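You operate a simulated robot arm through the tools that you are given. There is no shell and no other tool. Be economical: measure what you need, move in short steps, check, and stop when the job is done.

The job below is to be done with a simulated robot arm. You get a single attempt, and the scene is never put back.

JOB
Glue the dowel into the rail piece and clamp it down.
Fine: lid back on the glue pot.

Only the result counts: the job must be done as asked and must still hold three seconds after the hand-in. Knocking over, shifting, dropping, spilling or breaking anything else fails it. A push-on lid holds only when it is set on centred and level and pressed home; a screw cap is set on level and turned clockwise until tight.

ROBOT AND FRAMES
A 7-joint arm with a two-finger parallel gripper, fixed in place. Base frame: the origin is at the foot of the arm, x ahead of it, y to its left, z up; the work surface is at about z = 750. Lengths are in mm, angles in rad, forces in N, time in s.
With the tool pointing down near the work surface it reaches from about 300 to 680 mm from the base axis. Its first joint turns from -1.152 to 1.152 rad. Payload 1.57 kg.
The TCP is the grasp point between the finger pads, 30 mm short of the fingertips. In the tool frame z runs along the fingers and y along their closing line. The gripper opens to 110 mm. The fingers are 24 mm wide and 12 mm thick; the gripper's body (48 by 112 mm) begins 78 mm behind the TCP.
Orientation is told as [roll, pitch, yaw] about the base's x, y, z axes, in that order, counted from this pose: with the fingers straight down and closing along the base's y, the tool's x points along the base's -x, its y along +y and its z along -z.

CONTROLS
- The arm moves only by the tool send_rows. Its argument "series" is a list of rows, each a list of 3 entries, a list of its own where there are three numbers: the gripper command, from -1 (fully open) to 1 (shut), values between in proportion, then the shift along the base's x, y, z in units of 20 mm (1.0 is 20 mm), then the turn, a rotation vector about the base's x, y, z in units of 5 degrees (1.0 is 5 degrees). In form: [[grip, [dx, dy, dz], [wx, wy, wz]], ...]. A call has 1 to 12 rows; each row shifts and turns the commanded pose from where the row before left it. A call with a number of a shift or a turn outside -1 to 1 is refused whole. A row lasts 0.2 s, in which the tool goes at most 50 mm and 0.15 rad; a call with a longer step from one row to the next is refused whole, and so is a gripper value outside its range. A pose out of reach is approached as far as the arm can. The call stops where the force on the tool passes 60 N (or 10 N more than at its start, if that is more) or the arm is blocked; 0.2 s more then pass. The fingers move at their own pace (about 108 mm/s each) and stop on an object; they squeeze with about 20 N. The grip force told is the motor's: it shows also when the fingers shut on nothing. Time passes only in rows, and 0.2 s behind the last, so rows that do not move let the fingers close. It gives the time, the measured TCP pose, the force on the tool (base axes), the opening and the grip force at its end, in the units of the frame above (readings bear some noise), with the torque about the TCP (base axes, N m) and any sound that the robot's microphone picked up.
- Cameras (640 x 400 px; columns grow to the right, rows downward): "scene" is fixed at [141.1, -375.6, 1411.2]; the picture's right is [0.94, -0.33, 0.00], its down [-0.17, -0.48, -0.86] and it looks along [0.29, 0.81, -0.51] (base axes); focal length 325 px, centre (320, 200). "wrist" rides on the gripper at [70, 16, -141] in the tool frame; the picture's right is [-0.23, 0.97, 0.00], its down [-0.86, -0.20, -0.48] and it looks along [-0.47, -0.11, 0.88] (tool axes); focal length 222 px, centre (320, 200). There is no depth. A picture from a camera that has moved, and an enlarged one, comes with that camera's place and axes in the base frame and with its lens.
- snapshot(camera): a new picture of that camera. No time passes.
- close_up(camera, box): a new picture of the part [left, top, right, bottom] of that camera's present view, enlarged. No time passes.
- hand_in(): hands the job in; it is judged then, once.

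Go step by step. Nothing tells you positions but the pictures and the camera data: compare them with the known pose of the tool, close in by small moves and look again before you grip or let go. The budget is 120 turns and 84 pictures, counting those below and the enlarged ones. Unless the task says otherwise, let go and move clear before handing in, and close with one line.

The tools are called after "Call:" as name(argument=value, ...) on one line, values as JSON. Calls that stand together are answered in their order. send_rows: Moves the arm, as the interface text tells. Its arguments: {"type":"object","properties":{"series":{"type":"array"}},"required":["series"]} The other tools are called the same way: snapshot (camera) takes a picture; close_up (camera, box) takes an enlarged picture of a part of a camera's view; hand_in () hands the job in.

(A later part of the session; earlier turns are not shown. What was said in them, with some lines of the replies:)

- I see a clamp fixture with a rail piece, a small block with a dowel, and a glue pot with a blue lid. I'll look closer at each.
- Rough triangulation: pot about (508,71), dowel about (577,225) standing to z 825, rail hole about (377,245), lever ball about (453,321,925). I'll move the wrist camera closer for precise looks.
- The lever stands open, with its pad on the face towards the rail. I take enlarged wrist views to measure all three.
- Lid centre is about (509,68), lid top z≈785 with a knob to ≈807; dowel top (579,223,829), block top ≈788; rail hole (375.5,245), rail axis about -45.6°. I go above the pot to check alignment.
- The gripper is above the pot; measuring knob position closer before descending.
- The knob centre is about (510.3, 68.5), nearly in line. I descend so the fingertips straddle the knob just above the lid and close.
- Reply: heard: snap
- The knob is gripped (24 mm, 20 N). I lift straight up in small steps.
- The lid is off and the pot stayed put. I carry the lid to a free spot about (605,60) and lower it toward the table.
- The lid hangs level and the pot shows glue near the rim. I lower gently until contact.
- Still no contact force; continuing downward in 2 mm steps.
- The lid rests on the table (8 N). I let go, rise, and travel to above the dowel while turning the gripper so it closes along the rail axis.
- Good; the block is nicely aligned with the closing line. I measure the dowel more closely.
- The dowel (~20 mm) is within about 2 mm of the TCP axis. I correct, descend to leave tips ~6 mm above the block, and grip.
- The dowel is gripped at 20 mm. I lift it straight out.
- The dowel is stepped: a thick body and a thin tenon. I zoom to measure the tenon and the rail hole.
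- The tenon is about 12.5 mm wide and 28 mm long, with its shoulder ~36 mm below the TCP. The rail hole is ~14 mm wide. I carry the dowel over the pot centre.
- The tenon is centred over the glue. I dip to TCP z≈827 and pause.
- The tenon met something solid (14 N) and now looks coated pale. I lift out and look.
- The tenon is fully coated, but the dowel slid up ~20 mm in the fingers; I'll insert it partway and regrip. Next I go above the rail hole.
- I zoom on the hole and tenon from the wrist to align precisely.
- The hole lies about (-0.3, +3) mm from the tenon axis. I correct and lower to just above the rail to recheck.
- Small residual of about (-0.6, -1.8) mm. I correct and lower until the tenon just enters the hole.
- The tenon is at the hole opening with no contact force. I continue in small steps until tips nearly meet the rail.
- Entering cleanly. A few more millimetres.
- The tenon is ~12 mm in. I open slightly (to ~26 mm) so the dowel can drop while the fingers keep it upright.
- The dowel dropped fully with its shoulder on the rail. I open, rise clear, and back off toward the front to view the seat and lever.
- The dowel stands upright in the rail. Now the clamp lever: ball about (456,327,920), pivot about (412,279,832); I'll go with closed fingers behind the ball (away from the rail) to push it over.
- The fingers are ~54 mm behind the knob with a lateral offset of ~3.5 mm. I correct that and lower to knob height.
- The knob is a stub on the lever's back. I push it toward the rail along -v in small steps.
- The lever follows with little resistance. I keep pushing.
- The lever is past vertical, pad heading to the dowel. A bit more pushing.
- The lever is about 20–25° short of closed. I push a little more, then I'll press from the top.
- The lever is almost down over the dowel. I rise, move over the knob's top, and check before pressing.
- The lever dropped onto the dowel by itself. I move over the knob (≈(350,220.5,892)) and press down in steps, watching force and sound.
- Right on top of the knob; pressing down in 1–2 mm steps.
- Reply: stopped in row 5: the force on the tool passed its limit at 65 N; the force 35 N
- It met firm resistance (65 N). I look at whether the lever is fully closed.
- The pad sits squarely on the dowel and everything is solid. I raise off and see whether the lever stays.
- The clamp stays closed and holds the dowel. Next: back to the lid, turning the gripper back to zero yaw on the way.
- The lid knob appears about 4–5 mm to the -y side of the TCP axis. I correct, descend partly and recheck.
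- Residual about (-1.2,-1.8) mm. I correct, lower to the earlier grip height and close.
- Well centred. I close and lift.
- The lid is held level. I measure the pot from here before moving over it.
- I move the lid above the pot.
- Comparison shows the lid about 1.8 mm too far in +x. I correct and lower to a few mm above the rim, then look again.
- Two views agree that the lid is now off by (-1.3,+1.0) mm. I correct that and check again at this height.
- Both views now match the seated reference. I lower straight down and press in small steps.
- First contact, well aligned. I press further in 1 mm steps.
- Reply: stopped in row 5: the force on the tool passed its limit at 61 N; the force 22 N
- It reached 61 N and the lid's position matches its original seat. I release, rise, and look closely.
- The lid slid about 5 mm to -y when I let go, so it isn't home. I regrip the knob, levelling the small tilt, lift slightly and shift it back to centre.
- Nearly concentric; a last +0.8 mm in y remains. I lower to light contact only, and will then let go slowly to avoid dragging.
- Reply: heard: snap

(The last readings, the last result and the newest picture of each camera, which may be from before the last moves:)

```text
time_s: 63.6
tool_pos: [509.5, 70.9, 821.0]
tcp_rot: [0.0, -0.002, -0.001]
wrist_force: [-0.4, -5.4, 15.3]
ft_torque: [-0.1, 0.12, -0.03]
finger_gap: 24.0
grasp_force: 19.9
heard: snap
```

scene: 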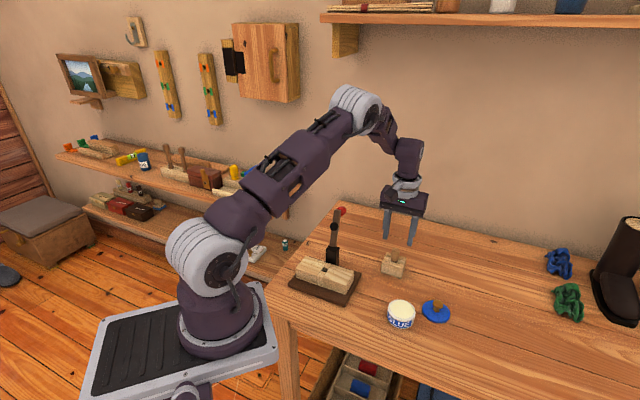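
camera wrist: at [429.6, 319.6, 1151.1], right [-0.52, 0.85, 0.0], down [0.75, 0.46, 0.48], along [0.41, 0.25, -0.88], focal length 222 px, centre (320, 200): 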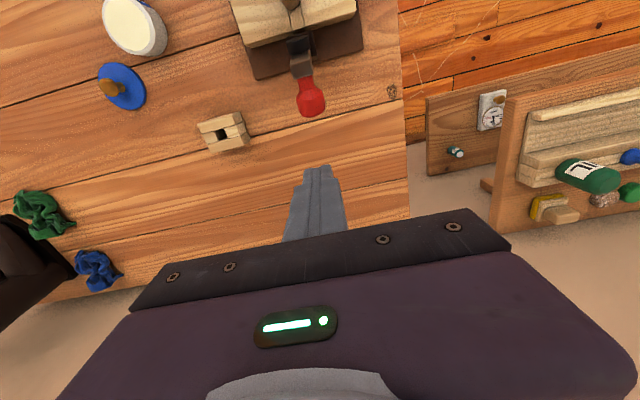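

A snap – the lid went on. I open slowly in small increments and rise.

Call:
send_rows(series=[[0.56, [0, 0, 0], [0, 0, 0]], [0.54, [0, 0, 0], [0, 0, 0]], [0.5, [0, 0, 0], [0, 0, 0]], [0.4, [0, 0, 0], [0, 0, 0]], [0.2, [0, 0, 0], [0, 0, 0]], [0, [0, 0, 0], [0, 0, 0]], [0, [0, 0, 0.5], [0, 0, 0]], [0, [0, 0, 1], [0, 0, 0]], [0, [0, 0, 1], [0, 0, 0]], [0, [0, 0, 0], [0, 0, 0]]])

Call:
close_up(camera="wrist", box=[240, 90, 400, 190])

```text
time_s: 65.8
tool_pos: [507.6, 71.6, 871.8]
tcp_rot: [0.0, 0.001, 0.002]
wrist_force: [-0.3, 0.6, 0.2]
ft_torque: [0.0, -0.02, 0.01]
finger_gap: 55.3
grasp_force: 0.0
```

```text
4.00 times, centred on (320, 140) of wrist
camera zoom: at [438.4, 85.6, 1013.2], right [0.23, 0.97, 0.0], down [0.86, -0.2, 0.48], along [0.47, -0.11, -0.88], focal length 888 px, centre (320, 440)
```

zoom: 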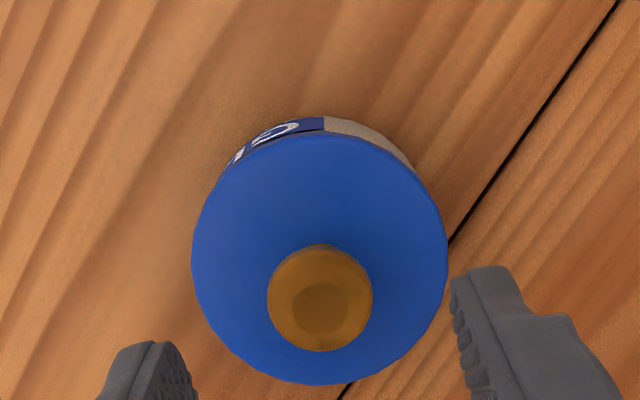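

The lid is now concentric on the pot. For certainty I close the fingers and press the knob's top centre.

Call:
send_rows(series=[[1, [0.095, -0.05, 0], [0, 0, 0]], [1, [0, 0, 0], [0, 0, 0]], [1, [0, 0, -0.8], [0, 0, 0]], [1, [0, 0, -0.7], [0, 0, 0]], [1, [0, 0, -0.1], [0, 0, 0]], [1, [0, 0, -0.05], [0, 0, 0]], [1, [0, 0, -0.05], [0, 0, 0]], [1, [0, 0, -0.05], [0, 0, 0]], [1, [0, 0, -0.05], [0, 0, 0]], [1, [0, 0, 0], [0, 0, 0]]])

```text
time_s: 66.8
tool_pos: [511.6, 70.9, 847.4]
tcp_rot: [0.0, -0.002, 0.001]
wrist_force: [-13.0, -0.3, 29.2]
ft_torque: [0.02, 0.41, 0.04]
finger_gap: 0.1
grasp_force: 20.3
stopped in row 5: the force on the tool passed its limit at 99 N (the readings are from after the stop); the commanded pose is now the measured one
```

Contact came earlier than expected, with a firm press. I lift off and check the result.

Call:
send_rows(series=[[1, [0, 0, 0.3], [0, 0, 0]], [1, [0, 0, 1], [0, 0, 0]], [1, [0, 0, 1], [0, 0, 0]], [1, [0, 0, 1], [0, 0, 0]], [1, [0, 0, 1], [0, 0, 0]], [1, [0, 0, 1], [0, 0, 0]], [1, [0, 0, 0], [0, 0, 0]]])

Call:
close_up(camera="scene", box=[290, 200, 430, 340])

```text
time_s: 68.4
tool_pos: [512.2, 71.2, 951.4]
tcp_rot: [0.004, -0.003, -0.001]
wrist_force: [-0.1, 0.2, -0.6]
ft_torque: [-0.04, -0.01, 0.0]
finger_gap: 0.1
grasp_force: 19.8
```

```text
2.86 times, centred on (360, 270) of scene
camera zoom: at [141.0, -375.6, 1411.2], right [0.94, -0.33, 0.0], down [-0.17, -0.48, -0.86], along [0.29, 0.81, -0.51], focal length 927 px, centre (206, 0)
```

zoom: 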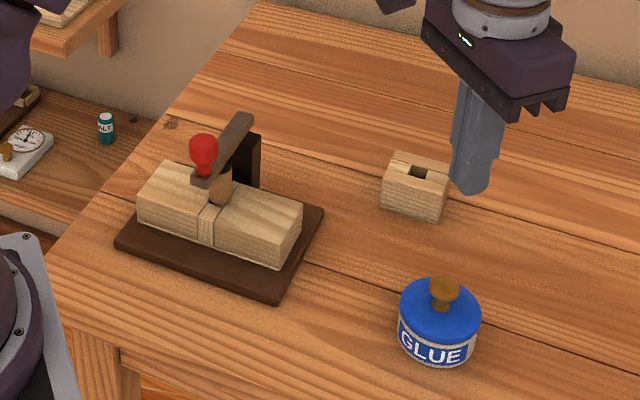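

Call:
close_up(camera="scene", box=[370, 280, 430, 340])

```text
6.67 times, centred on (400, 310) of scene
camera zoom: at [141.0, -375.6, 1411.2], right [0.94, -0.33, 0.0], down [-0.17, -0.48, -0.86], along [0.29, 0.81, -0.51], focal length 2164 px, centre (-213, -533)
```

zoom: 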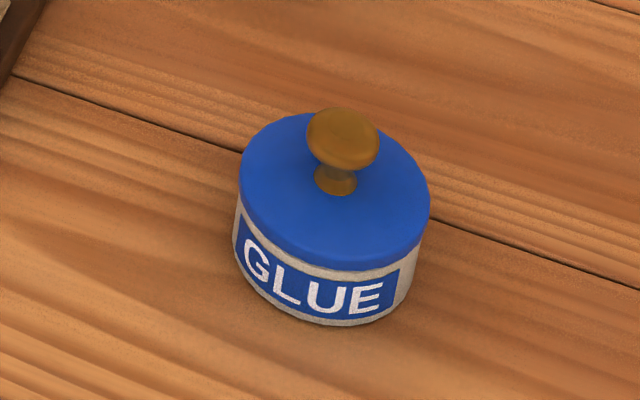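

The dowel is in the rail with the clamp lever down on it, and the lid sits at the same height and centre as at the start. It snapped on, and the arm is clear, so I hand in.

Call:
hand_in()

```text
The job is handed in.
```

The dowel is glued into the rail hole with the clamp lever closed on it, and the lid is back on the glue pot. The lid slid off-centre the first time; I re-centred it and pressed until it snapped. I heard no click from the clamp, but the lever stayed down after I let go.
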